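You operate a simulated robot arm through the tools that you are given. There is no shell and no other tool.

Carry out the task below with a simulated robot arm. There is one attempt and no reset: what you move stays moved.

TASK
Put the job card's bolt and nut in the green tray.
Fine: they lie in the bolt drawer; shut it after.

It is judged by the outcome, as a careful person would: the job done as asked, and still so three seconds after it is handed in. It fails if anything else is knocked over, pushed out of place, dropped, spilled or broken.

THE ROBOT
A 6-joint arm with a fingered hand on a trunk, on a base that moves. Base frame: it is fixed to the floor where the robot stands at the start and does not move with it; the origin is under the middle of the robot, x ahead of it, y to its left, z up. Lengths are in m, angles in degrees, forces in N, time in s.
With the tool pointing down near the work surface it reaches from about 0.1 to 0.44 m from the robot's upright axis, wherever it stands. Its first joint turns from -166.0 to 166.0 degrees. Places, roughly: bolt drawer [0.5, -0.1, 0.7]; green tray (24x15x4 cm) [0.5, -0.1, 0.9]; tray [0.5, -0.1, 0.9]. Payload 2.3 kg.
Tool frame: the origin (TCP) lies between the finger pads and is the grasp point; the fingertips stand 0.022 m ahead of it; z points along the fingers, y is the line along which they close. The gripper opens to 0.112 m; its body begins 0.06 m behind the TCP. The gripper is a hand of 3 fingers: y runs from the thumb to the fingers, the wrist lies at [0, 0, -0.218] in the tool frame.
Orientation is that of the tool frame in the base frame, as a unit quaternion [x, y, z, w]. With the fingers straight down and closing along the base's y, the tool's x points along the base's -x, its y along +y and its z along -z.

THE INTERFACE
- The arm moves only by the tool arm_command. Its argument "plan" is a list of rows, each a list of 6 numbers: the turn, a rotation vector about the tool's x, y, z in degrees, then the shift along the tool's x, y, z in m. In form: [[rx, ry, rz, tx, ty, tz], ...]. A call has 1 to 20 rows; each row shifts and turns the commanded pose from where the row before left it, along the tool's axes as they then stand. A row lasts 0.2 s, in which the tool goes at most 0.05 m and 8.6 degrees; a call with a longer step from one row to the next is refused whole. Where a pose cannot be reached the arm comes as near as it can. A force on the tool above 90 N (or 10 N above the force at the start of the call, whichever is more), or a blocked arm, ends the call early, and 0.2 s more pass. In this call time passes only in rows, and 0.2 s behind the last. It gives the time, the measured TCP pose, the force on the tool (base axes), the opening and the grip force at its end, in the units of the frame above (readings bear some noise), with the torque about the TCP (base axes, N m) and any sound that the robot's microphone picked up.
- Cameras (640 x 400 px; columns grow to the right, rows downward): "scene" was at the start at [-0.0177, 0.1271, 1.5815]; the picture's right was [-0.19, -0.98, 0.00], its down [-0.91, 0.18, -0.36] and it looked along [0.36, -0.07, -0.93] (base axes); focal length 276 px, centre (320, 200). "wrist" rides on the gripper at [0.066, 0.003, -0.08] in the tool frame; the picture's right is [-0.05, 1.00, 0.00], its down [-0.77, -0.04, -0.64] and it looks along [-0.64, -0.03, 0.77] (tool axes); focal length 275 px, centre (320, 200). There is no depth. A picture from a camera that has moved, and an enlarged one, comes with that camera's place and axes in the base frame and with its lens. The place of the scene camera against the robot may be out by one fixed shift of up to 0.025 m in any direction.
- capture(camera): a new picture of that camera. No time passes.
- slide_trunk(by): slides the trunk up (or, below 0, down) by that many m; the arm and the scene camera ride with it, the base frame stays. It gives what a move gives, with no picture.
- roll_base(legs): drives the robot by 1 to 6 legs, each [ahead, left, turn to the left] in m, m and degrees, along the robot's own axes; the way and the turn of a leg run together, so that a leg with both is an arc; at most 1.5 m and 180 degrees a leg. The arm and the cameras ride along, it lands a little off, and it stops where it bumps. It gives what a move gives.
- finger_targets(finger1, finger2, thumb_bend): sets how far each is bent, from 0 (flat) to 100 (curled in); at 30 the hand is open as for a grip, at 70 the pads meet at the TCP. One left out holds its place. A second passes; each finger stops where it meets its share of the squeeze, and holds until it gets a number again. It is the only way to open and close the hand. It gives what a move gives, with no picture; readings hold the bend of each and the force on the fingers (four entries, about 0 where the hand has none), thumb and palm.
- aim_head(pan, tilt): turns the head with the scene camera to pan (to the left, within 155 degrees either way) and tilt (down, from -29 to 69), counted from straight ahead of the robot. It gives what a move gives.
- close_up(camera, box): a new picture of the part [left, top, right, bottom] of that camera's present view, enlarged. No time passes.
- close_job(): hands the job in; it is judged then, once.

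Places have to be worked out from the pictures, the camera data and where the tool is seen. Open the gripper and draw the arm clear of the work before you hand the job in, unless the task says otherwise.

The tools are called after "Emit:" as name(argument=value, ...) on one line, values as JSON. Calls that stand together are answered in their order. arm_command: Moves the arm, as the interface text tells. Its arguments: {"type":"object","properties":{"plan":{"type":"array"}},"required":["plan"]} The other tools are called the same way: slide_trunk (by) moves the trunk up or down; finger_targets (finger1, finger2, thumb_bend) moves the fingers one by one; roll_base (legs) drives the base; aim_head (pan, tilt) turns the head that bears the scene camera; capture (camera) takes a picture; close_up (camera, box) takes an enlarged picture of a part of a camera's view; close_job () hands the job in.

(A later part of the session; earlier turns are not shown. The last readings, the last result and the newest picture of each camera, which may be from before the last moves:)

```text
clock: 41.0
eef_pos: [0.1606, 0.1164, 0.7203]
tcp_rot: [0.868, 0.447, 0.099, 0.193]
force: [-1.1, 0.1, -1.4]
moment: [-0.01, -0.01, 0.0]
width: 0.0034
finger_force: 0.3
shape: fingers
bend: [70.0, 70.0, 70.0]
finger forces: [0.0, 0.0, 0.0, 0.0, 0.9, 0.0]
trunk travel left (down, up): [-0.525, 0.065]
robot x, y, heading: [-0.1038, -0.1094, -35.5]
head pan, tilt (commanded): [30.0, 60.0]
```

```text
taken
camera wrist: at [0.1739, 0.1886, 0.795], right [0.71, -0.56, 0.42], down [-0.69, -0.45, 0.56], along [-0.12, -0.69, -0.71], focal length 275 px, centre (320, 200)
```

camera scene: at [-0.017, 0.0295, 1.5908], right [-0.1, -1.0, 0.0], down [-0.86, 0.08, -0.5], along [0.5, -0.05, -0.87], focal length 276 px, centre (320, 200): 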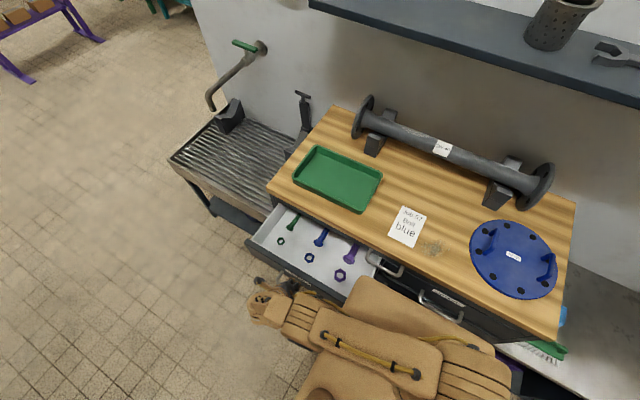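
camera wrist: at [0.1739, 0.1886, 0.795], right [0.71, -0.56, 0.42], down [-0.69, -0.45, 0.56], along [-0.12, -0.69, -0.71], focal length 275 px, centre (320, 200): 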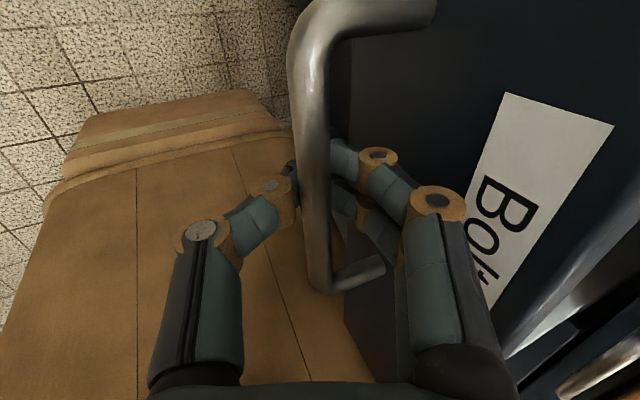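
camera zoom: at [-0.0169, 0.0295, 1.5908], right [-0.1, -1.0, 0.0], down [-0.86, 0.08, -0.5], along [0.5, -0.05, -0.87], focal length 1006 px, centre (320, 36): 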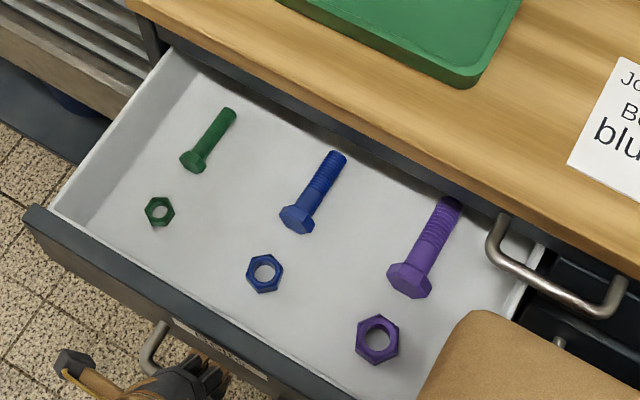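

The bolt's tip is still under the worktop edge (bolt centre n≈0.275, edge ≈0.298), too tight for the hand. I'll pull about 7 cm more, monitoring force.

Emit:
arm_command(plan=[[0, 0, 0, 0, -0.0136, -0.0063], [0, 0, 0, 0, -0.0136, -0.0063], [0, 0, 0, 0, -0.0136, -0.0063]])

Emit:
capture(camera="scene")

Emit:
capture(camera="wrist")

```text
clock: 41.8
eef_pos: [0.1239, 0.1433, 0.7195]
tcp_rot: [0.868, 0.447, 0.099, 0.192]
force: [-1.8, -0.1, -0.5]
moment: [-0.02, 0.0, -0.01]
width: 0.0035
finger_force: 0.7
shape: fingers
bend: [70.0, 70.0, 70.0]
finger forces: [0.0, 0.0, 0.0, 0.0, 1.0, 0.0]
trunk travel left (down, up): [-0.525, 0.065]
robot x, y, heading: [-0.1057, -0.113, -35.6]
head pan, tilt (commanded): [30.0, 60.0]
```

```text
taken
camera scene: at [-0.0169, 0.0294, 1.5908], right [-0.1, -1.0, 0.0], down [-0.86, 0.08, -0.5], along [0.5, -0.05, -0.87], focal length 276 px, centre (320, 200)
```

scene: 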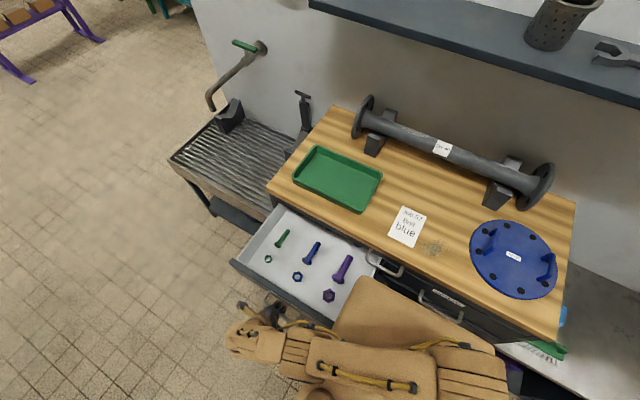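

```text
taken
camera wrist: at [0.1376, 0.2145, 0.7954], right [0.71, -0.56, 0.42], down [-0.69, -0.45, 0.56], along [-0.12, -0.69, -0.71], focal length 275 px, centre (320, 200)
```

wrist: 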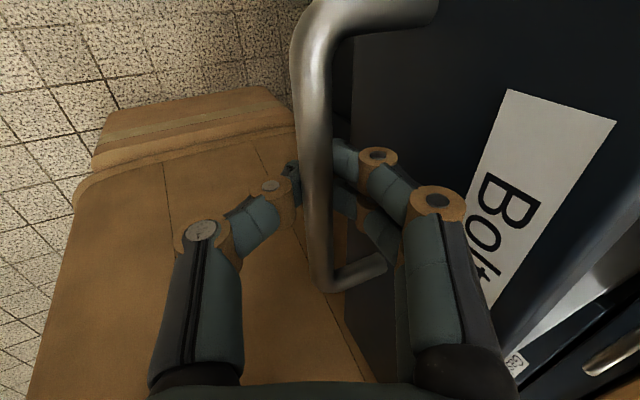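

Force is still ~2 N. One more 3 cm.

Emit:
arm_command(plan=[[0, 0, 0, 0, -0.0136, -0.0063], [0, 0, 0, 0, -0.0136, -0.0063]])

Emit:
close_up(camera="scene", box=[210, 180, 430, 320])

```text
clock: 42.6
eef_pos: [0.1137, 0.1757, 0.7401]
tcp_rot: [0.879, 0.429, 0.113, 0.174]
force: [-0.4, -0.2, 1.1]
moment: [-0.02, -0.01, -0.01]
width: 0.0039
finger_force: 0.8
shape: fingers
bend: [69.0, 69.0, 69.0]
finger forces: [0.3, 0.9, 0.1, 0.1, 0.6, 0.0]
trunk travel left (down, up): [-0.525, 0.065]
robot x, y, heading: [-0.1023, -0.1117, -35.4]
head pan, tilt (commanded): [30.0, 60.0]
stopped in row 2: the arm was blocked; the commanded pose is now the measured one
```

```text
2.86 times, centred on (320, 250) of scene
camera zoom: at [-0.0165, 0.0288, 1.5909], right [-0.1, -1.0, 0.0], down [-0.86, 0.08, -0.5], along [0.5, -0.05, -0.87], focal length 790 px, centre (320, 57)
```

zoom: 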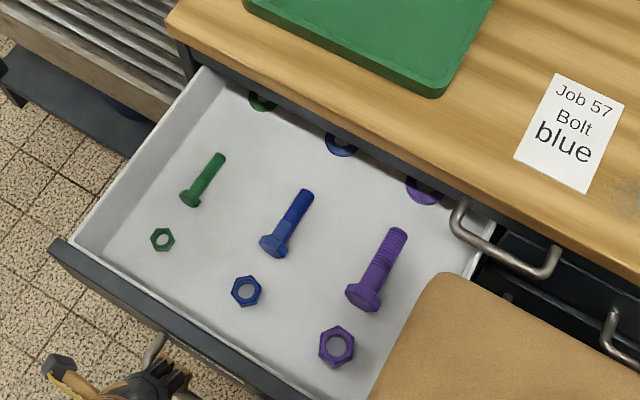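

The arm reported blocked and shifted a little (up 2 cm, 2 cm left). I'll check the handle relation in the wrist view before anything else.

Emit:
capture(camera="wrist")

Emit:
capture(camera="scene")

```text
taken
camera wrist: at [0.1286, 0.2432, 0.8188], right [0.69, -0.61, 0.4], down [-0.71, -0.46, 0.53], along [-0.14, -0.65, -0.75], focal length 275 px, centre (320, 200)
```

wrist: 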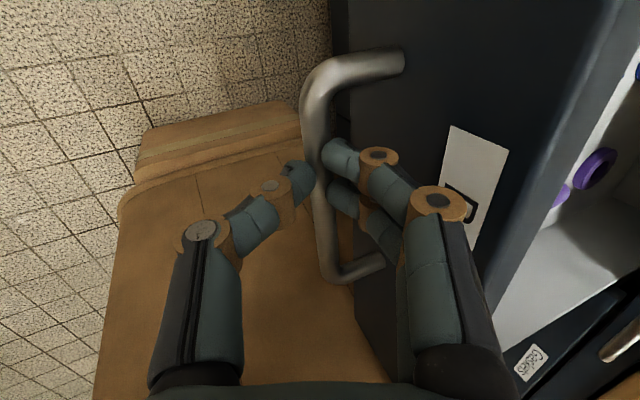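

```text
taken
camera scene: at [-0.0165, 0.0288, 1.5909], right [-0.1, -1.0, 0.0], down [-0.86, 0.08, -0.5], along [0.5, -0.05, -0.87], focal length 276 px, centre (320, 200)
```

scene: 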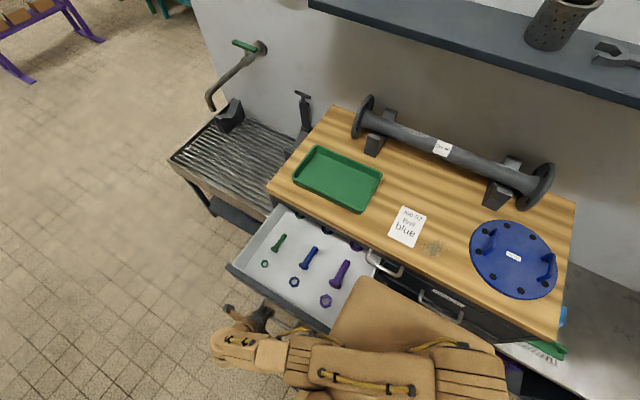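

The hand simply rode up the bar as the drawer reached its stop; the drawer is open about 25 cm, which is enough. I'll open the hand and lift it off the handle.

Emit:
finger_targets(finger1=58, finger2=58, thumb_bend=30)

Emit:
capture(camera="wrist")

```text
clock: 43.6
eef_pos: [0.1137, 0.1757, 0.7406]
tcp_rot: [0.879, 0.429, 0.112, 0.174]
force: [0.3, -0.7, -0.5]
moment: [0.0, -0.01, -0.02]
width: 0.0729
finger_force: 0.0
shape: fingers
bend: [57.0, 57.0, 30.0]
finger forces: [0.0, 0.0, 0.0, 0.1, 0.0, 0.1]
trunk travel left (down, up): [-0.525, 0.065]
robot x, y, heading: [-0.1039, -0.1069, -35.4]
head pan, tilt (commanded): [30.0, 60.0]
```

```text
taken
camera wrist: at [0.1282, 0.2434, 0.8185], right [0.69, -0.61, 0.4], down [-0.71, -0.46, 0.53], along [-0.14, -0.65, -0.75], focal length 275 px, centre (320, 200)
```

wrist: 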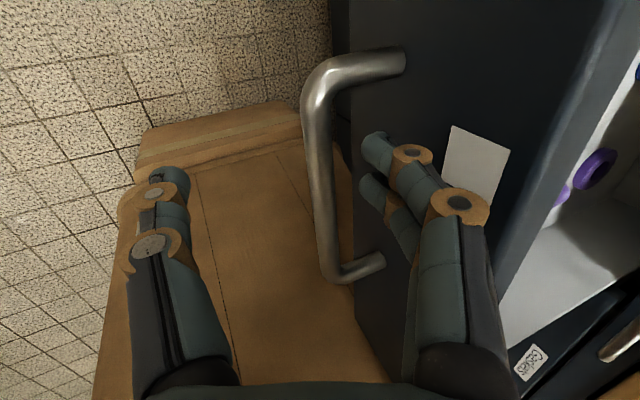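

The handle is free of the fingers. I'll lift up out of the handle, square the tool to vertical, and yaw 90° so the hand will close across the bolts.

Emit:
arm_command(plan=[[0, 0, 0, 0.002, 0.0161, -0.0365], [0, 0, 0, 0.002, 0.0161, -0.0365], [0, 0, 0, 0.002, 0.0161, -0.0365], [0, 0, 0, 0.002, 0.0161, -0.0365], [8, 0, 0, 0, 0, 0], [8, 0, 0, 0, 0, 0], [8, -2.8, 0, 0, 0, 0], [0, 0, -8.4, 0, 0, 0], [0, 0, -8.4, 0, 0, 0], [0, 0, -8.4, 0, 0, 0], [0, 0, -8.4, 0, 0, 0], [0, 0, -8.4, 0, 0, 0], [0, 0, -8.4, 0, 0, 0], [0, 0, -8.4, 0, 0, 0], [0, 0, -8.4, 0, 0, 0], [0, 0, -8.4, 0, 0, 0], [0, 0, -8.4, 0, 0, 0], [0, 0, -7.7, 0, 0, 0]])

Emit:
finger_targets(finger1=30, finger2=30, thumb_bend=30)

Emit:
capture(camera="wrist")

```text
clock: 47.4
eef_pos: [0.113, 0.1766, 0.9]
tcp_rot: [0.305, 0.952, -0.001, -0.001]
force: [-0.4, -0.1, -0.3]
moment: [0.0, 0.01, -0.03]
width: 0.0734
finger_force: 0.2
shape: fingers
bend: [57.0, 57.0, 30.0]
finger forces: [0.0, 0.0, 0.0, 0.0, 0.0, 0.0]
trunk travel left (down, up): [-0.525, 0.065]
robot x, y, heading: [-0.1024, -0.1101, -35.8]
head pan, tilt (commanded): [30.0, 60.0]
```

```text
clock: 48.4
eef_pos: [0.1128, 0.1766, 0.8991]
tcp_rot: [0.306, 0.952, -0.001, -0.001]
force: [-0.6, 0.3, -0.4]
moment: [-0.01, 0.01, 0.02]
width: 0.1114
finger_force: 0.0
shape: fingers
bend: [30.0, 30.0, 30.0]
finger forces: [0.1, 0.0, 0.0, 0.1, 0.0, 0.0]
trunk travel left (down, up): [-0.525, 0.065]
robot x, y, heading: [-0.1045, -0.1109, -35.5]
head pan, tilt (commanded): [30.0, 60.0]
```

```text
taken
camera wrist: at [0.0617, 0.2166, 0.9797], right [0.62, 0.78, 0.0], down [0.61, -0.48, 0.63], along [0.5, -0.4, -0.77], focal length 275 px, centre (320, 200)
```

wrist: 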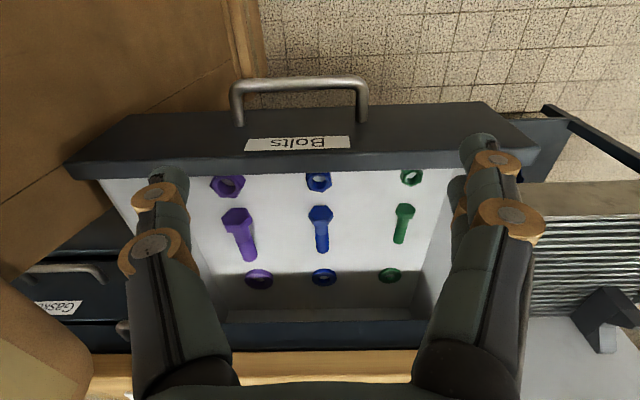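

The wrist camera now sees the whole open drawer: blue nut (front), blue bolt (middle), blue washer (back). I'll move above them for a second viewpoint to triangulate depth.

Emit:
close_up(camera="wrist", box=[200, 140, 440, 300])

Emit:
arm_command(plan=[[0, 0, 0, -0.033, -0.003, 0.0125], [0, 0, 0, -0.033, -0.003, 0.0125], [0, 0, 0, -0.033, -0.003, 0.0125], [0, 0, 0, -0.033, -0.003, 0.0125]])

Emit:
capture(camera="wrist")

Emit:
close_up(camera="wrist", box=[200, 80, 440, 240])

```text
2.50 times, centred on (320, 220) of wrist
camera zoom: at [0.0617, 0.2166, 0.9797], right [0.62, 0.78, 0.0], down [0.61, -0.48, 0.63], along [0.5, -0.4, -0.77], focal length 688 px, centre (320, 150)
```

zoom: 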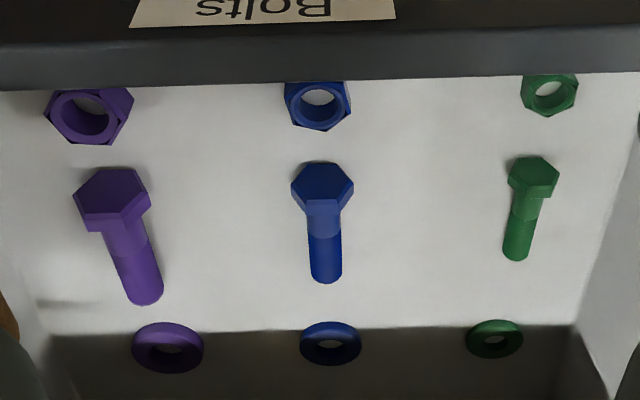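

```text
clock: 49.4
eef_pos: [0.214, 0.0866, 0.8474]
tcp_rot: [0.306, 0.952, -0.002, -0.002]
force: [0.6, 0.2, 0.9]
moment: [0.04, 0.0, -0.04]
width: 0.1115
finger_force: 0.0
shape: fingers
bend: [30.0, 30.0, 30.0]
finger forces: [0.0, 0.1, 0.1, 0.0, 0.1, 0.0]
trunk travel left (down, up): [-0.525, 0.065]
robot x, y, heading: [-0.1025, -0.1132, -35.4]
head pan, tilt (commanded): [30.0, 60.0]
```

```text
taken
camera wrist: at [0.162, 0.1286, 0.9285], right [0.62, 0.78, 0.0], down [0.61, -0.48, 0.63], along [0.5, -0.39, -0.77], focal length 275 px, centre (320, 200)
```

wrist: 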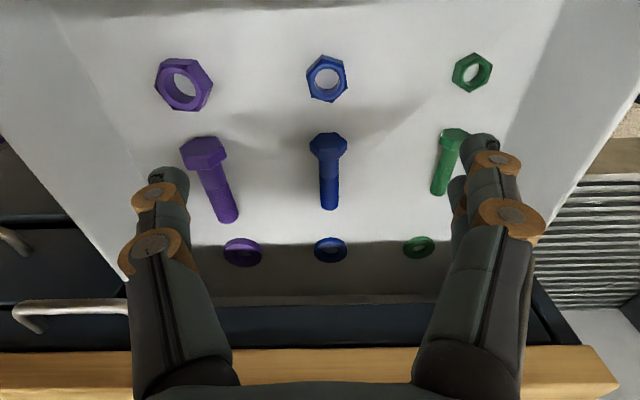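

```text
2.50 times, centred on (320, 160) of wrist
camera zoom: at [0.162, 0.1286, 0.9285], right [0.62, 0.78, 0.0], down [0.61, -0.48, 0.63], along [0.5, -0.39, -0.77], focal length 688 px, centre (320, 300)
```

zoom: 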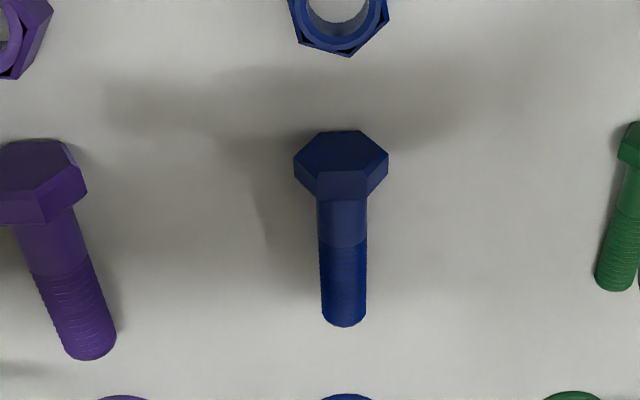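

Triangulation: drawer floor z≈0.696, blue nut at n≈0.118, l≈0.20; blue bolt shank from n≈0.188 to 0.259 at l≈0.20, ~17 mm thick. I'll half-close the hand and move above the bolt shank.

Emit:
finger_targets(finger1=45, finger2=45, thumb_bend=45)

Emit:
arm_command(plan=[[0, 0, 0, -0.0285, 0.0016, 0.01], [0, 0, 0, -0.0285, 0.0016, 0.01], [0, 0, 0, -0.0285, 0.0016, 0.01]])

Emit:
capture(camera="wrist")

```text
clock: 50.4
eef_pos: [0.2142, 0.0883, 0.847]
tcp_rot: [0.307, 0.952, -0.001, -0.001]
force: [-0.1, 0.5, 0.2]
moment: [0.01, -0.02, -0.03]
width: 0.0701
finger_force: 0.1
shape: fingers
bend: [45.0, 45.0, 45.0]
finger forces: [0.0, 0.0, 0.0, 0.1, 0.1, 0.0]
trunk travel left (down, up): [-0.525, 0.065]
robot x, y, heading: [-0.1046, -0.1106, -35.4]
head pan, tilt (commanded): [30.0, 60.0]
```

```text
clock: 51.2
eef_pos: [0.2854, 0.0433, 0.8178]
tcp_rot: [0.306, 0.952, -0.002, -0.002]
force: [-1.0, -0.1, 0.0]
moment: [-0.01, -0.03, 0.02]
width: 0.0699
finger_force: 0.1
shape: fingers
bend: [45.0, 45.0, 45.0]
finger forces: [0.1, 0.0, 0.0, 0.0, 0.1, 0.0]
trunk travel left (down, up): [-0.525, 0.065]
robot x, y, heading: [-0.1012, -0.1092, -35.4]
head pan, tilt (commanded): [30.0, 60.0]
```

```text
taken
camera wrist: at [0.2348, 0.0829, 0.8985], right [0.62, 0.78, 0.0], down [0.61, -0.48, 0.63], along [0.5, -0.4, -0.77], focal length 275 px, centre (320, 200)
```

wrist: 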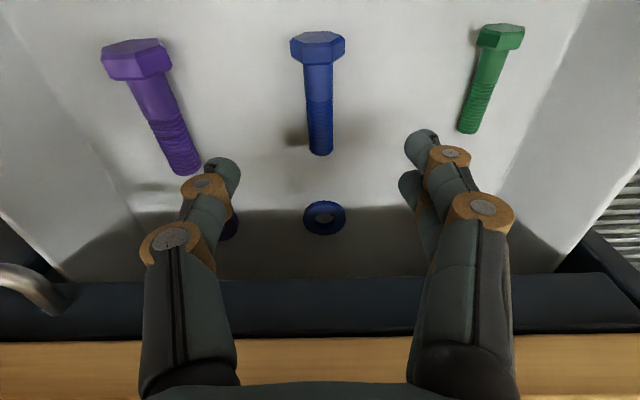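

The bolt shank is right under the hand (shank n≈0.186–0.252, l≈0.200). I'll descend over it in small steps.

Emit:
arm_command(plan=[[0, 0, 0, -0.001, -0.001, 0.03], [0, 0, 0, -0.001, -0.001, 0.03], [0, 0, 0, -0.001, 0, 0.028]])

Emit:
capture(camera="wrist")

```text
clock: 52.0
eef_pos: [0.2838, 0.0389, 0.7307]
tcp_rot: [0.306, 0.952, -0.001, -0.003]
force: [0.3, 0.9, 0.3]
moment: [0.03, 0.01, -0.01]
width: 0.0698
finger_force: 0.1
shape: fingers
bend: [45.0, 45.0, 45.0]
finger forces: [0.0, 0.1, 0.1, 0.0, 0.0, 0.0]
out of reach, approached as far as the arm can: row 3
trunk travel left (down, up): [-0.525, 0.065]
robot x, y, heading: [-0.104, -0.1113, -35.4]
head pan, tilt (commanded): [30.0, 60.0]
```

```text
taken
camera wrist: at [0.2317, 0.0786, 0.8126], right [0.62, 0.78, 0.0], down [0.61, -0.48, 0.63], along [0.49, -0.4, -0.77], focal length 275 px, centre (320, 200)
```

wrist: 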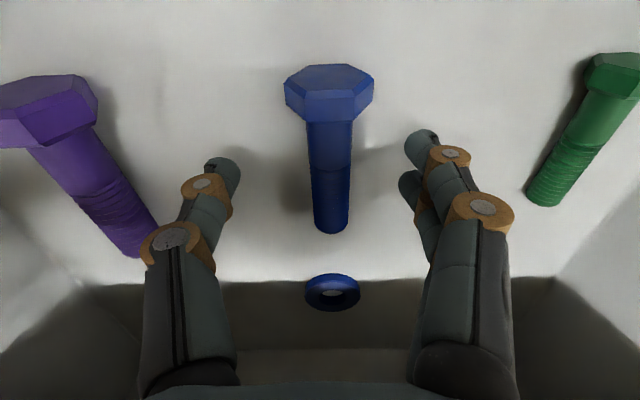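

The arm ran out of reach 1 cm too high. I'll lift out, pull the hand back, and drive the base about 5.5 cm closer to the bench to gain reach.

Emit:
arm_command(plan=[[0, 0, 0, 0, 0, -0.04], [0, 0, 0, 0, 0, -0.04], [0, 0, 0, 0, 0, -0.04], [0, 0, 0, 0.03, 0, 0], [0, 0, 0, 0.03, 0, 0]])

Emit:
roll_base(legs=[[0.055, 0.0, 0.0]])

Emit:
capture(camera="wrist")

Emit:
capture(camera="scene")

```text
clock: 53.2
eef_pos: [0.2346, 0.0732, 0.8532]
tcp_rot: [0.307, 0.952, 0.0, -0.001]
force: [-1.0, 0.8, -0.7]
moment: [0.02, -0.01, 0.0]
width: 0.0699
finger_force: 0.0
shape: fingers
bend: [45.0, 45.0, 45.0]
finger forces: [0.1, 0.0, 0.1, 0.0, 0.0, 0.0]
trunk travel left (down, up): [-0.525, 0.065]
robot x, y, heading: [-0.1037, -0.111, -35.6]
head pan, tilt (commanded): [30.0, 60.0]
```

```text
clock: 54.1
eef_pos: [0.281, 0.04, 0.8533]
tcp_rot: [0.306, 0.952, -0.001, -0.002]
force: [0.3, 0.0, 0.4]
moment: [0.04, 0.0, -0.02]
width: 0.0698
finger_force: 0.1
shape: fingers
bend: [45.0, 45.0, 45.0]
finger forces: [0.0, 0.0, 0.0, 0.0, 0.0, 0.0]
trunk travel left (down, up): [-0.525, 0.065]
robot x, y, heading: [-0.0561, -0.1463, -35.5]
head pan, tilt (commanded): [30.0, 60.0]
```

```text
taken
camera wrist: at [0.2292, 0.0812, 0.9328], right [0.62, 0.78, 0.0], down [0.61, -0.48, 0.63], along [0.49, -0.39, -0.77], focal length 275 px, centre (320, 200)
```

wrist: 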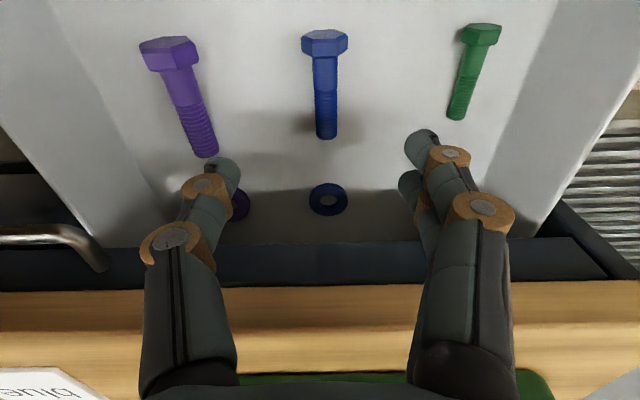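

```text
taken
camera scene: at [0.0298, -0.0039, 1.5908], right [-0.1, -1.0, 0.0], down [-0.86, 0.08, -0.5], along [0.5, -0.05, -0.87], focal length 276 px, centre (320, 200)
```

scene: 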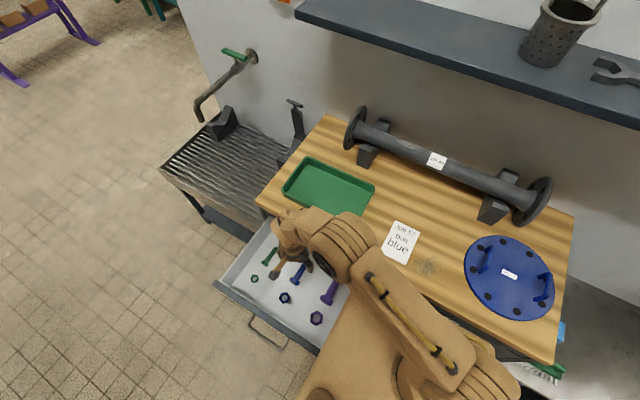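

The base landed at n≈0.040. Bolt shank is at l≈0.2015, n 0.186–0.253; I'll shift 5 mm and descend to just above the drawer floor.

Emit:
arm_command(plan=[[0, 0, 0, -0.005, 0.0045, 0.03], [0, 0, 0, 0, 0, 0.035], [0, 0, 0, 0, 0, 0.035], [0, 0, 0, 0, 0, 0.027]])

Emit:
capture(camera="wrist")

```text
clock: 55.1
eef_pos: [0.2851, 0.0421, 0.7255]
tcp_rot: [0.306, 0.952, -0.001, -0.001]
force: [0.0, 0.6, 0.0]
moment: [0.02, -0.01, 0.01]
width: 0.0696
finger_force: 0.1
shape: fingers
bend: [45.0, 45.0, 45.0]
finger forces: [0.1, 0.1, 0.1, 0.0, 0.0, 0.1]
trunk travel left (down, up): [-0.525, 0.065]
robot x, y, heading: [-0.0578, -0.1453, -35.8]
head pan, tilt (commanded): [30.0, 60.0]
```

```text
taken
camera wrist: at [0.2345, 0.0827, 0.806], right [0.62, 0.78, 0.0], down [0.61, -0.48, 0.63], along [0.5, -0.4, -0.77], focal length 275 px, centre (320, 200)
```

wrist: 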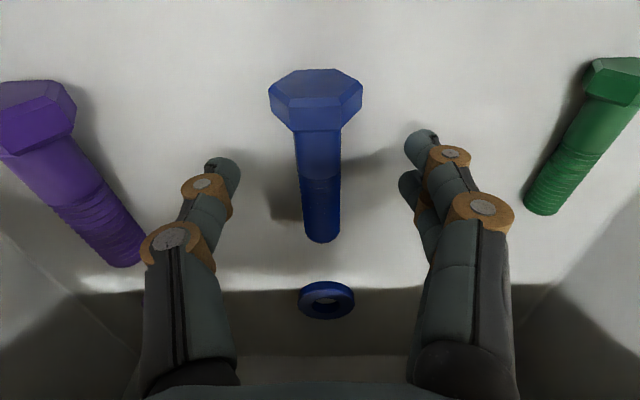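

Fingers straddle the shank. I'll lower 4 mm more and close gently.

Emit:
arm_command(plan=[[0, 0, 0, 0, 0, 0.002], [0, 0, 0, 0, 0, 0.002]])

Emit:
finger_targets(finger1=68, finger2=68, thumb_bend=68)

Emit:
capture(camera="wrist")

```text
clock: 55.8
eef_pos: [0.2853, 0.042, 0.7216]
tcp_rot: [0.306, 0.952, 0.0, -0.001]
force: [0.5, -0.2, 0.5]
moment: [-0.02, -0.01, 0.02]
width: 0.07
finger_force: 0.0
shape: fingers
bend: [45.0, 45.0, 45.0]
finger forces: [0.0, 0.0, 0.0, 0.0, 0.0, 0.0]
trunk travel left (down, up): [-0.525, 0.065]
robot x, y, heading: [-0.0589, -0.1446, -35.4]
head pan, tilt (commanded): [30.0, 60.0]
```

```text
clock: 56.8
eef_pos: [0.2859, 0.0425, 0.7213]
tcp_rot: [0.307, 0.952, -0.002, -0.002]
force: [0.4, -0.2, -0.1]
moment: [0.06, -0.01, 0.01]
width: 0.016
finger_force: 3.3
shape: fingers
bend: [64.0, 65.0, 66.0]
finger forces: [1.9, 1.7, 0.1, 0.0, 3.2, 0.1]
trunk travel left (down, up): [-0.525, 0.065]
robot x, y, heading: [-0.0606, -0.1403, -35.3]
head pan, tilt (commanded): [30.0, 60.0]
```

```text
taken
camera wrist: at [0.2346, 0.0827, 0.802], right [0.62, 0.78, 0.0], down [0.61, -0.48, 0.63], along [0.5, -0.4, -0.77], focal length 275 px, centre (320, 200)
```

wrist: 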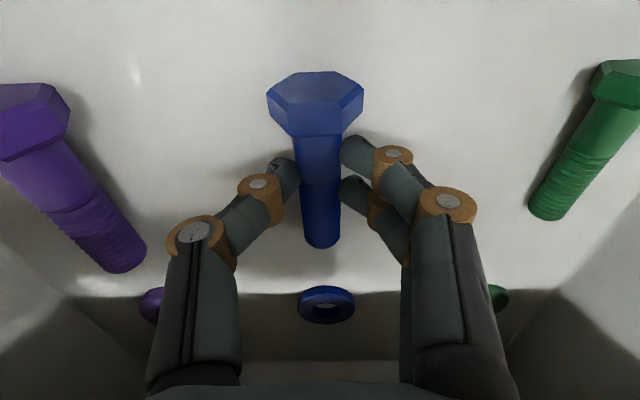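

All three digits grip the shank at 16 mm width with ~3 N. I'll tighten a bit, then lift a little to test.

Emit:
finger_targets(finger1=78, finger2=78, thumb_bend=78)

Emit:
arm_command(plan=[[0, 0, 0, 0, 0, -0.01], [0, 0, 0, 0, 0, -0.02], [0, 0, 0, 0, 0, -0.02]])

Emit:
capture(camera="wrist")

```text
clock: 57.8
eef_pos: [0.2863, 0.0425, 0.7209]
tcp_rot: [0.307, 0.952, -0.001, -0.002]
force: [-0.7, 0.3, -0.8]
moment: [0.02, -0.02, -0.01]
width: 0.0135
finger_force: 16.0
shape: fingers
bend: [73.0, 73.0, 67.0]
finger forces: [7.3, 7.2, 0.0, 0.0, 16.8, 0.0]
trunk travel left (down, up): [-0.525, 0.065]
robot x, y, heading: [-0.0597, -0.144, -35.7]
head pan, tilt (commanded): [30.0, 60.0]
```

```text
clock: 58.5
eef_pos: [0.2876, 0.0416, 0.771]
tcp_rot: [0.307, 0.952, 0.0, -0.003]
force: [0.2, -0.4, -2.5]
moment: [0.0, -0.01, 0.03]
width: 0.0134
finger_force: 16.2
shape: fingers
bend: [73.0, 74.0, 67.0]
finger forces: [7.3, 7.3, 0.1, 0.1, 16.5, 0.1]
trunk travel left (down, up): [-0.525, 0.065]
robot x, y, heading: [-0.0546, -0.1441, -35.4]
head pan, tilt (commanded): [30.0, 60.0]
```

```text
taken
camera wrist: at [0.2353, 0.0821, 0.8518], right [0.62, 0.78, 0.0], down [0.61, -0.48, 0.63], along [0.5, -0.4, -0.77], focal length 275 px, centre (320, 200)
```

wrist: 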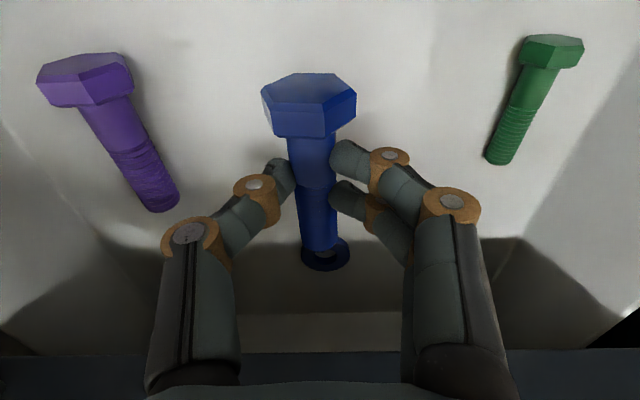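

The bolt is securely held (≈16 N). I'll raise it straight up well above the worktop and look at the tray.

Emit:
arm_command(plan=[[0, 0, 0, 0, 0, -0.038], [0, 0, 0, 0, 0, -0.038], [0, 0, 0, 0, 0, -0.038], [0, 0, 0, 0, 0, -0.038], [0, 0, 0, 0, 0, -0.038], [0, 0, 0, 0, 0, -0.038]])

Emit:
capture(camera="wrist")

Emit:
capture(camera="scene")

```text
clock: 60.0
eef_pos: [0.2871, 0.0413, 0.9985]
tcp_rot: [0.307, 0.952, -0.001, -0.002]
force: [-0.4, 0.3, -2.6]
moment: [-0.02, -0.01, 0.04]
width: 0.0129
finger_force: 15.2
shape: fingers
bend: [74.0, 74.0, 67.0]
finger forces: [7.3, 7.2, 0.0, 0.1, 16.3, 0.0]
trunk travel left (down, up): [-0.525, 0.065]
robot x, y, heading: [-0.0579, -0.1428, -35.6]
head pan, tilt (commanded): [30.0, 60.0]
```

```text
taken
camera wrist: at [0.2348, 0.0824, 1.0801], right [0.62, 0.78, 0.0], down [0.61, -0.48, 0.63], along [0.5, -0.4, -0.77], focal length 275 px, centre (320, 200)
```

wrist: 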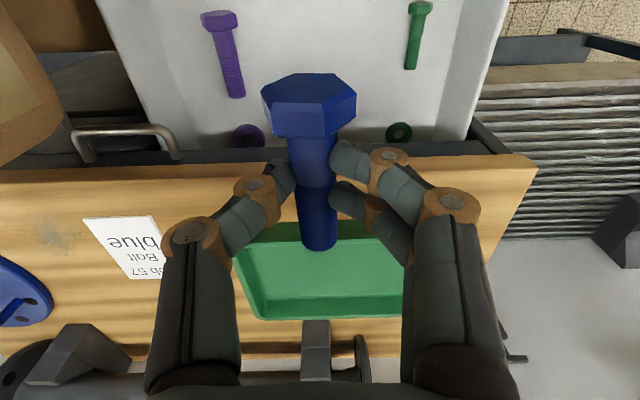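

```text
taken
camera scene: at [0.028, -0.0031, 1.5908], right [-0.1, -1.0, 0.0], down [-0.86, 0.08, -0.5], along [0.5, -0.05, -0.87], focal length 276 px, centre (320, 200)
```

scene: 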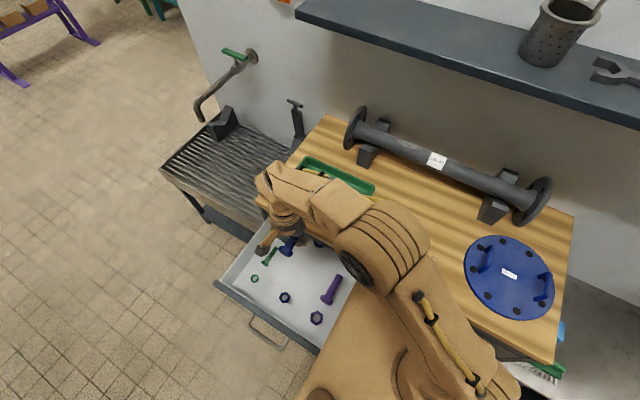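

The tray rim runs about n 0.33–0.48, with its right edge near l≈0.12. I'll carry the bolt over the tray's near-right part, at n≈0.39, l≈0.175, staying high.

Emit:
arm_command(plan=[[0, 0, 0, -0.036, -0.005, 0], [0, 0, 0, -0.036, -0.005, 0], [0, 0, 0, -0.036, -0.005, 0], [0, 0, 0, -0.036, -0.005, 0], [0, 0, 0, -0.034, -0.005, 0]])

Emit:
capture(camera="wrist")

Emit:
capture(camera="scene")

```text
clock: 61.1
eef_pos: [0.417, -0.0829, 0.9975]
tcp_rot: [0.306, 0.952, -0.001, -0.003]
force: [0.7, 0.8, -2.9]
moment: [0.01, 0.03, -0.01]
width: 0.0134
finger_force: 14.8
shape: fingers
bend: [74.0, 74.0, 67.0]
finger forces: [7.1, 7.0, 0.0, 0.0, 15.9, 0.1]
trunk travel left (down, up): [-0.525, 0.065]
robot x, y, heading: [-0.0558, -0.1425, -35.7]
head pan, tilt (commanded): [30.0, 60.0]
```

```text
taken
camera wrist: at [0.3666, -0.043, 1.0788], right [0.62, 0.78, 0.0], down [0.61, -0.48, 0.63], along [0.49, -0.39, -0.77], focal length 275 px, centre (320, 200)
```

wrist: 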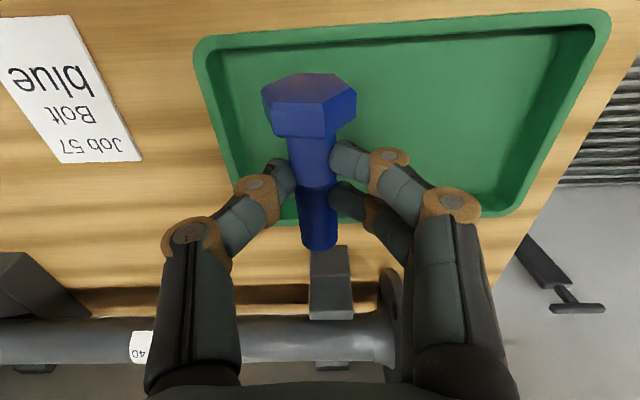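

```text
taken
camera scene: at [0.0298, -0.0035, 1.5908], right [-0.1, -1.0, 0.0], down [-0.86, 0.08, -0.5], along [0.5, -0.05, -0.87], focal length 276 px, centre (320, 200)
```

scene: 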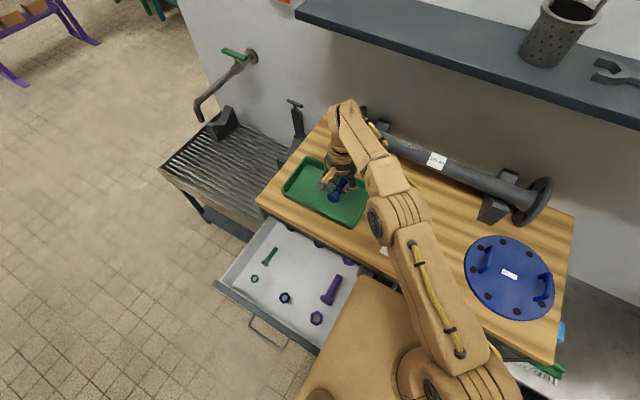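

The arm reached fine. Triangulating the 24×15 cm tray puts its rim at z≈0.89 (bench ≈0.85), n≈0.35–0.505, l≈0.105–0.348, so I'll move 3.5 cm deeper before lowering.

Emit:
arm_command(plan=[[0, 0, 0, -0.018, 0.005, 0], [0, 0, 0, -0.018, 0.005, 0]])

Emit:
capture(camera="wrist")

```text
clock: 61.8
eef_pos: [0.4234, -0.0928, 0.9949]
tcp_rot: [0.307, 0.952, 0.001, -0.001]
force: [0.1, -0.9, -2.0]
moment: [-0.01, -0.01, 0.0]
width: 0.0131
finger_force: 15.0
shape: fingers
bend: [74.0, 74.0, 67.0]
finger forces: [7.1, 7.1, 0.1, 0.1, 15.7, 0.0]
out of reach, approached as far as the arm can: row 1, 2
trunk travel left (down, up): [-0.525, 0.065]
robot x, y, heading: [-0.0584, -0.1434, -35.5]
head pan, tilt (commanded): [30.0, 60.0]
```

```text
taken
camera wrist: at [0.3724, -0.0526, 1.0765], right [0.62, 0.78, 0.0], down [0.61, -0.48, 0.63], along [0.5, -0.39, -0.77], focal length 275 px, centre (320, 200)
```

wrist: 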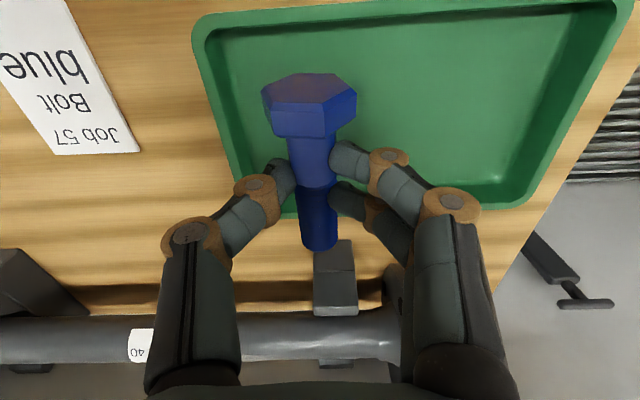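

That was just past reach (max ≈0.445 m from the arm axis). I'll step back, tilt the hand 20° about the bolt's own axis so the fingers lean left (the bolt stays level), which brings the wrist nearer, and then move in deeper over the tray.

Emit:
arm_command(plan=[[0, 0, 0, 0.018, -0.005, 0], [0, 0, 0, 0.018, -0.005, 0], [-6.7, 0, 0, 0, 0, 0], [-6.7, 0, 0, 0, 0, 0], [-6.6, 0, 0, 0, 0, 0], [0, 0, 0, -0.0165, 0.0085, 0.003], [0, 0, 0, -0.0165, 0.0085, 0.003]])

Emit:
capture(camera="wrist")

```text
clock: 63.4
eef_pos: [0.427, -0.0847, 0.9959]
tcp_rot: [0.302, 0.938, 0.164, 0.051]
force: [0.4, -0.1, -0.6]
moment: [-0.01, 0.05, -0.01]
width: 0.0129
finger_force: 14.7
shape: fingers
bend: [74.0, 74.0, 67.0]
finger forces: [6.6, 6.8, 0.0, 0.0, 15.8, 0.0]
trunk travel left (down, up): [-0.525, 0.065]
robot x, y, heading: [-0.062, -0.1441, -35.6]
head pan, tilt (commanded): [30.0, 60.0]
```

```text
taken
camera wrist: at [0.3591, -0.0664, 1.073], right [0.59, 0.74, 0.34], down [0.48, -0.65, 0.58], along [0.65, -0.18, -0.74], focal length 275 px, centre (320, 200)
```

wrist: 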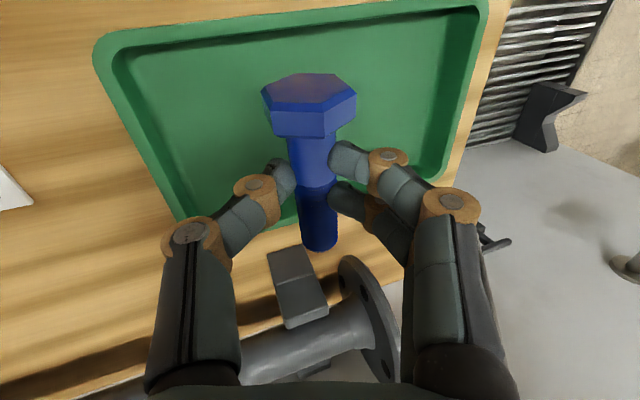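

The pose is n≈0.396, l≈0.181 (commanded pose had reset to the reachable one). I'll go another 2.7 cm deeper and 1.5 cm left.

Emit:
arm_command(plan=[[0, 0, 0, -0.0135, 0.007, 0.0026], [0, 0, 0, -0.0135, 0.007, 0.0026]])

Emit:
capture(camera="wrist")

```text
clock: 64.0
eef_pos: [0.4573, -0.0891, 0.9964]
tcp_rot: [0.302, 0.938, 0.164, 0.052]
force: [0.1, -0.1, -2.3]
moment: [-0.01, 0.05, 0.01]
width: 0.013
finger_force: 14.9
shape: fingers
bend: [74.0, 74.0, 67.0]
finger forces: [6.7, 6.7, 0.1, 0.0, 15.7, 0.1]
trunk travel left (down, up): [-0.525, 0.065]
robot x, y, heading: [-0.0565, -0.1427, -35.6]
head pan, tilt (commanded): [30.0, 60.0]
```

```text
taken
camera wrist: at [0.3897, -0.0702, 1.0725], right [0.59, 0.74, 0.34], down [0.48, -0.65, 0.58], along [0.65, -0.18, -0.74], focal length 275 px, centre (320, 200)
```

wrist: 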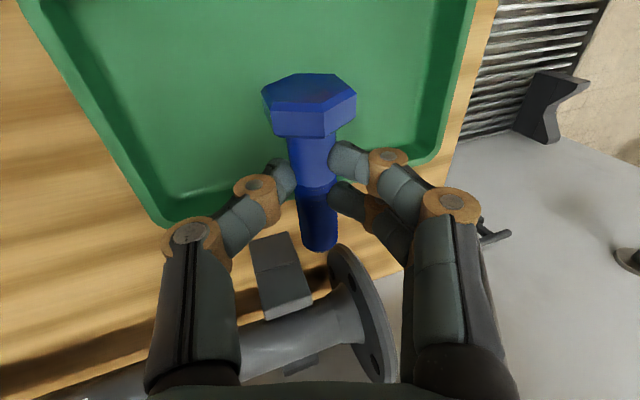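

TCP is now at n≈0.423, l≈0.195, well inside the tray outline (n 0.347–0.50, l 0.112–0.349). Lowering the bolt toward the tray floor.

Emit:
arm_command(plan=[[0, 0, 0, 0, -0.0092, 0.0252], [0, 0, 0, 0, -0.0092, 0.0252], [0, 0, 0, 0, -0.0092, 0.0252], [0, 0, 0, 0, -0.0068, 0.0188]])

Emit:
capture(camera="wrist")

```text
clock: 65.0
eef_pos: [0.455, -0.0876, 0.8962]
tcp_rot: [0.302, 0.937, 0.166, 0.054]
force: [3.6, -0.4, 11.8]
moment: [0.11, -0.08, -0.05]
width: 0.0131
finger_force: 19.8
shape: fingers
bend: [75.0, 74.0, 67.0]
finger forces: [13.5, 10.3, 0.0, 0.0, 15.2, 0.1]
trunk travel left (down, up): [-0.525, 0.065]
robot x, y, heading: [-0.0555, -0.1422, -35.4]
head pan, tilt (commanded): [30.0, 60.0]
```

```text
taken
camera wrist: at [0.3877, -0.0706, 0.9747], right [0.58, 0.74, 0.34], down [0.48, -0.65, 0.59], along [0.66, -0.18, -0.73], focal length 275 px, centre (320, 200)
```

wrist: 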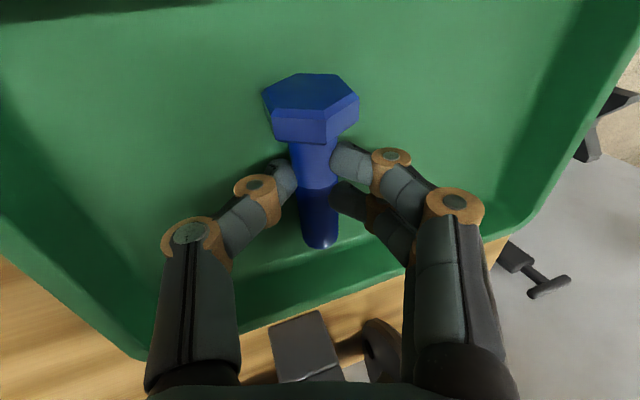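

Contact with the tray floor (≈12 N) at z≈0.896. I'll relieve it by 4 mm, then open the hand modestly to release the bolt.

Emit:
arm_command(plan=[[0, 0, 0, 0, 0.0014, -0.0038]])

Emit:
finger_targets(finger1=58, finger2=58, thumb_bend=58)

Emit:
capture(camera="wrist")

```text
clock: 65.3
eef_pos: [0.4553, -0.0887, 0.8993]
tcp_rot: [0.302, 0.938, 0.164, 0.051]
force: [0.0, -0.4, 1.0]
moment: [0.03, 0.03, -0.01]
width: 0.0127
finger_force: 15.7
shape: fingers
bend: [75.0, 74.0, 67.0]
finger forces: [8.6, 7.1, 0.1, 0.0, 15.7, 0.0]
trunk travel left (down, up): [-0.525, 0.065]
robot x, y, heading: [-0.0548, -0.1416, -35.4]
head pan, tilt (commanded): [30.0, 60.0]
```

```text
clock: 66.3
eef_pos: [0.4557, -0.0889, 0.899]
tcp_rot: [0.302, 0.938, 0.164, 0.052]
force: [-0.5, 0.2, 2.2]
moment: [0.0, 0.01, -0.04]
width: 0.0331
finger_force: 1.3
shape: fingers
bend: [57.0, 57.0, 58.0]
finger forces: [0.1, 0.0, 0.0, 0.0, 2.0, 0.0]
trunk travel left (down, up): [-0.525, 0.065]
robot x, y, heading: [-0.0581, -0.142, -35.7]
head pan, tilt (commanded): [30.0, 60.0]
```

```text
taken
camera wrist: at [0.3882, -0.07, 0.977], right [0.59, 0.74, 0.34], down [0.48, -0.65, 0.58], along [0.65, -0.18, -0.74], focal length 275 px, centre (320, 200)
```

wrist: 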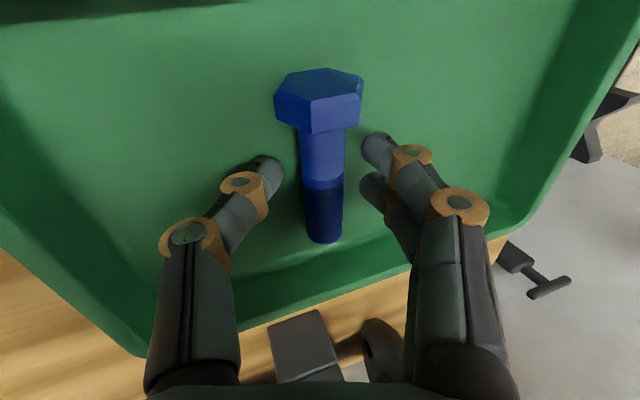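

The bolt is released and lies in the tray. I'll retract along the tool axis, then look at the tray.

Emit:
arm_command(plan=[[0, 0, 0, 0, 0, -0.02], [0, 0, 0, 0, 0, -0.03], [0, 0, 0, 0, 0, -0.03], [0, 0, 0, 0, 0.01, -0.03], [0, 0, 0, 0, 0.01, -0.03]])

Emit:
capture(camera="wrist")

```text
clock: 67.5
eef_pos: [0.4395, -0.1108, 1.039]
tcp_rot: [0.303, 0.937, 0.164, 0.051]
force: [-0.8, -0.2, 1.0]
moment: [0.0, -0.01, -0.02]
width: 0.035
finger_force: 0.1
shape: fingers
bend: [57.0, 57.0, 57.0]
finger forces: [0.0, 0.0, 0.1, 0.0, 0.0, 0.1]
trunk travel left (down, up): [-0.525, 0.065]
robot x, y, heading: [-0.0554, -0.1444, -35.5]
head pan, tilt (commanded): [30.0, 60.0]
```

```text
taken
camera wrist: at [0.3717, -0.0929, 1.1159], right [0.59, 0.74, 0.34], down [0.48, -0.65, 0.58], along [0.65, -0.18, -0.74], focal length 275 px, centre (320, 200)
```

wrist: 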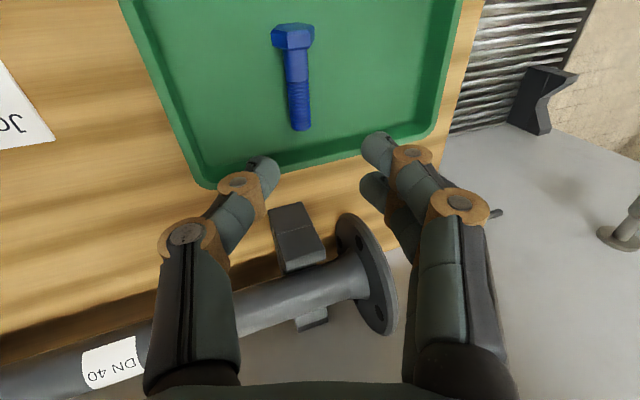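

The blue bolt lies in the tray. Now for the nut: I'll retract, untilt, and move above the nut at n≈0.118, l≈0.20.

Emit:
arm_command(plan=[[0, 0, 0, 0.04, 0, 0], [0, 0, 0, 0.04, 0, 0], [0, 0, 0, 0.04, 0, 0], [6.7, 0, 0, 0.03, 0, 0], [6.7, 0, 0, 0.03, 0, 0], [6.6, 0, 0, 0.03, 0, 0], [0, 0, 0, 0.031, 0.011, 0], [0, 0, 0, 0.031, 0.011, 0], [0, 0, 0, 0.031, 0.011, 0]])

Emit:
finger_targets(finger1=45, finger2=45, thumb_bend=45)

Emit:
capture(camera="wrist")

```text
clock: 69.5
eef_pos: [0.2128, 0.0934, 1.0384]
tcp_rot: [0.308, 0.951, -0.001, -0.001]
force: [0.4, -0.4, 0.8]
moment: [0.0, 0.01, 0.01]
width: 0.0349
finger_force: 0.0
shape: fingers
bend: [57.0, 57.0, 57.0]
finger forces: [0.0, 0.0, 0.0, 0.1, 0.1, 0.1]
trunk travel left (down, up): [-0.525, 0.065]
robot x, y, heading: [-0.0558, -0.1416, -35.5]
head pan, tilt (commanded): [30.0, 60.0]
```

```text
clock: 70.5
eef_pos: [0.2132, 0.092, 1.0371]
tcp_rot: [0.306, 0.952, -0.001, -0.002]
force: [-0.5, -0.8, -0.9]
moment: [-0.03, 0.0, 0.0]
width: 0.0688
finger_force: 0.0
shape: fingers
bend: [45.0, 45.0, 45.0]
finger forces: [0.1, 0.1, 0.0, 0.0, 0.0, 0.1]
trunk travel left (down, up): [-0.525, 0.065]
robot x, y, heading: [-0.059, -0.1422, -35.4]
head pan, tilt (commanded): [30.0, 60.0]
```

```text
taken
camera wrist: at [0.1621, 0.1327, 1.1191], right [0.62, 0.78, 0.0], down [0.61, -0.48, 0.63], along [0.5, -0.4, -0.77], focal length 275 px, centre (320, 200)
```

wrist: 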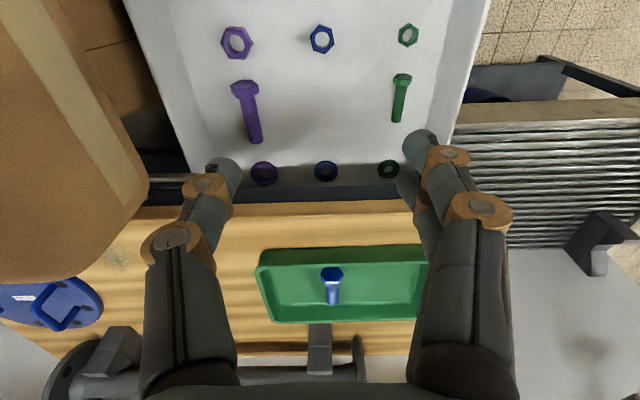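

Nut is computed at n≈0.121, l≈0.201, right under the hand. I'll descend to z≈0.80 and re-check alignment.

Emit:
arm_command(plan=[[0, 0, 0, -0.001, 0.001, 0.04], [0, 0, 0, -0.001, 0, 0.04], [0, 0, 0, 0, 0, 0.04], [0, 0, 0, 0, 0, 0.04], [0, 0, 0, 0, 0, 0.04], [0, 0, 0, 0, 0, 0.037]])

Emit:
capture(camera="wrist")

Emit:
close_up(camera="wrist", box=[220, 50, 420, 200])

```text
clock: 72.0
eef_pos: [0.2137, 0.092, 0.7996]
tcp_rot: [0.307, 0.952, -0.001, -0.002]
force: [-0.3, -1.0, -0.4]
moment: [-0.02, 0.0, -0.01]
width: 0.069
finger_force: 0.1
shape: fingers
bend: [45.0, 45.0, 45.0]
finger forces: [0.0, 0.0, 0.1, 0.1, 0.0, 0.0]
trunk travel left (down, up): [-0.525, 0.065]
robot x, y, heading: [-0.0556, -0.1474, -35.7]
head pan, tilt (commanded): [30.0, 60.0]
```

```text
taken
camera wrist: at [0.1626, 0.1325, 0.8816], right [0.62, 0.78, 0.0], down [0.61, -0.48, 0.63], along [0.5, -0.4, -0.77], focal length 275 px, centre (320, 200)
```

wrist: 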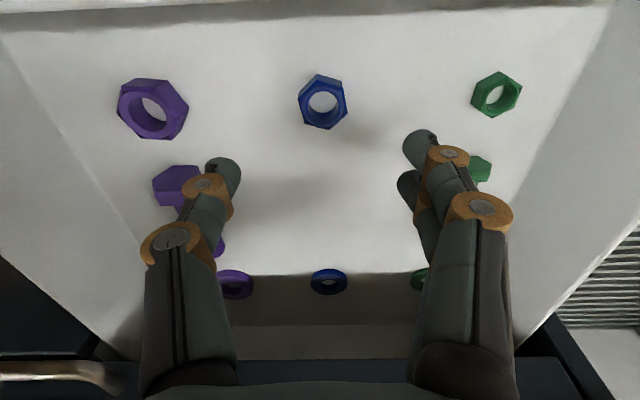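

```text
2.67 times, centred on (320, 125) of wrist
camera zoom: at [0.1626, 0.1325, 0.8816], right [0.62, 0.78, 0.0], down [0.61, -0.48, 0.63], along [0.5, -0.4, -0.77], focal length 734 px, centre (320, 400)
```

zoom: 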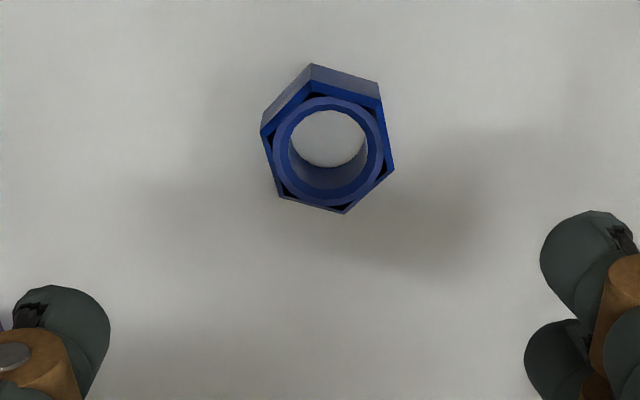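

The nut's centre is at n≈0.1185, l≈0.2017, its flats rotated about 8°. I'll turn the hand 8° to match and descend to just above the drawer floor.

Emit:
arm_command(plan=[[0, 0, -8, 0.001, 0.002, 0.02], [0, 0, 0, 0, 0, 0.03], [0, 0, 0, 0, 0, 0.025], [0, 0, 0, 0, 0, 0.004]])

Emit:
capture(camera="wrist")

```text
clock: 73.0
eef_pos: [0.2143, 0.0929, 0.723]
tcp_rot: [0.239, 0.971, 0.0, -0.002]
force: [0.3, 0.1, 0.6]
moment: [-0.02, 0.0, 0.0]
width: 0.0692
finger_force: 0.0
shape: fingers
bend: [45.0, 45.0, 45.0]
finger forces: [0.0, 0.1, 0.0, 0.0, 0.1, 0.0]
trunk travel left (down, up): [-0.525, 0.065]
robot x, y, heading: [-0.0556, -0.1425, -35.5]
head pan, tilt (commanded): [30.0, 60.0]
```

```text
taken
camera wrist: at [0.1575, 0.1274, 0.8032], right [0.51, 0.86, 0.0], down [0.67, -0.39, 0.63], along [0.55, -0.32, -0.77], focal length 275 px, centre (320, 200)
```

wrist: 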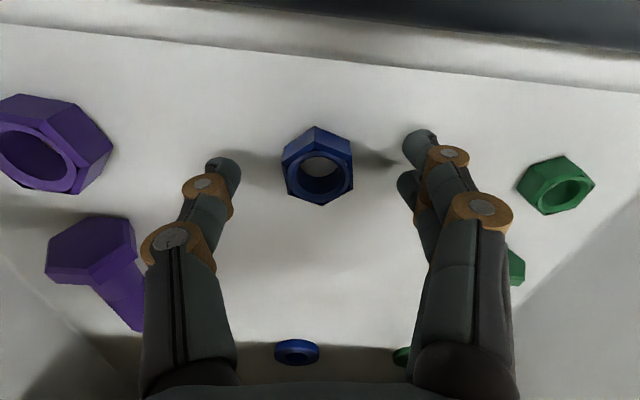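

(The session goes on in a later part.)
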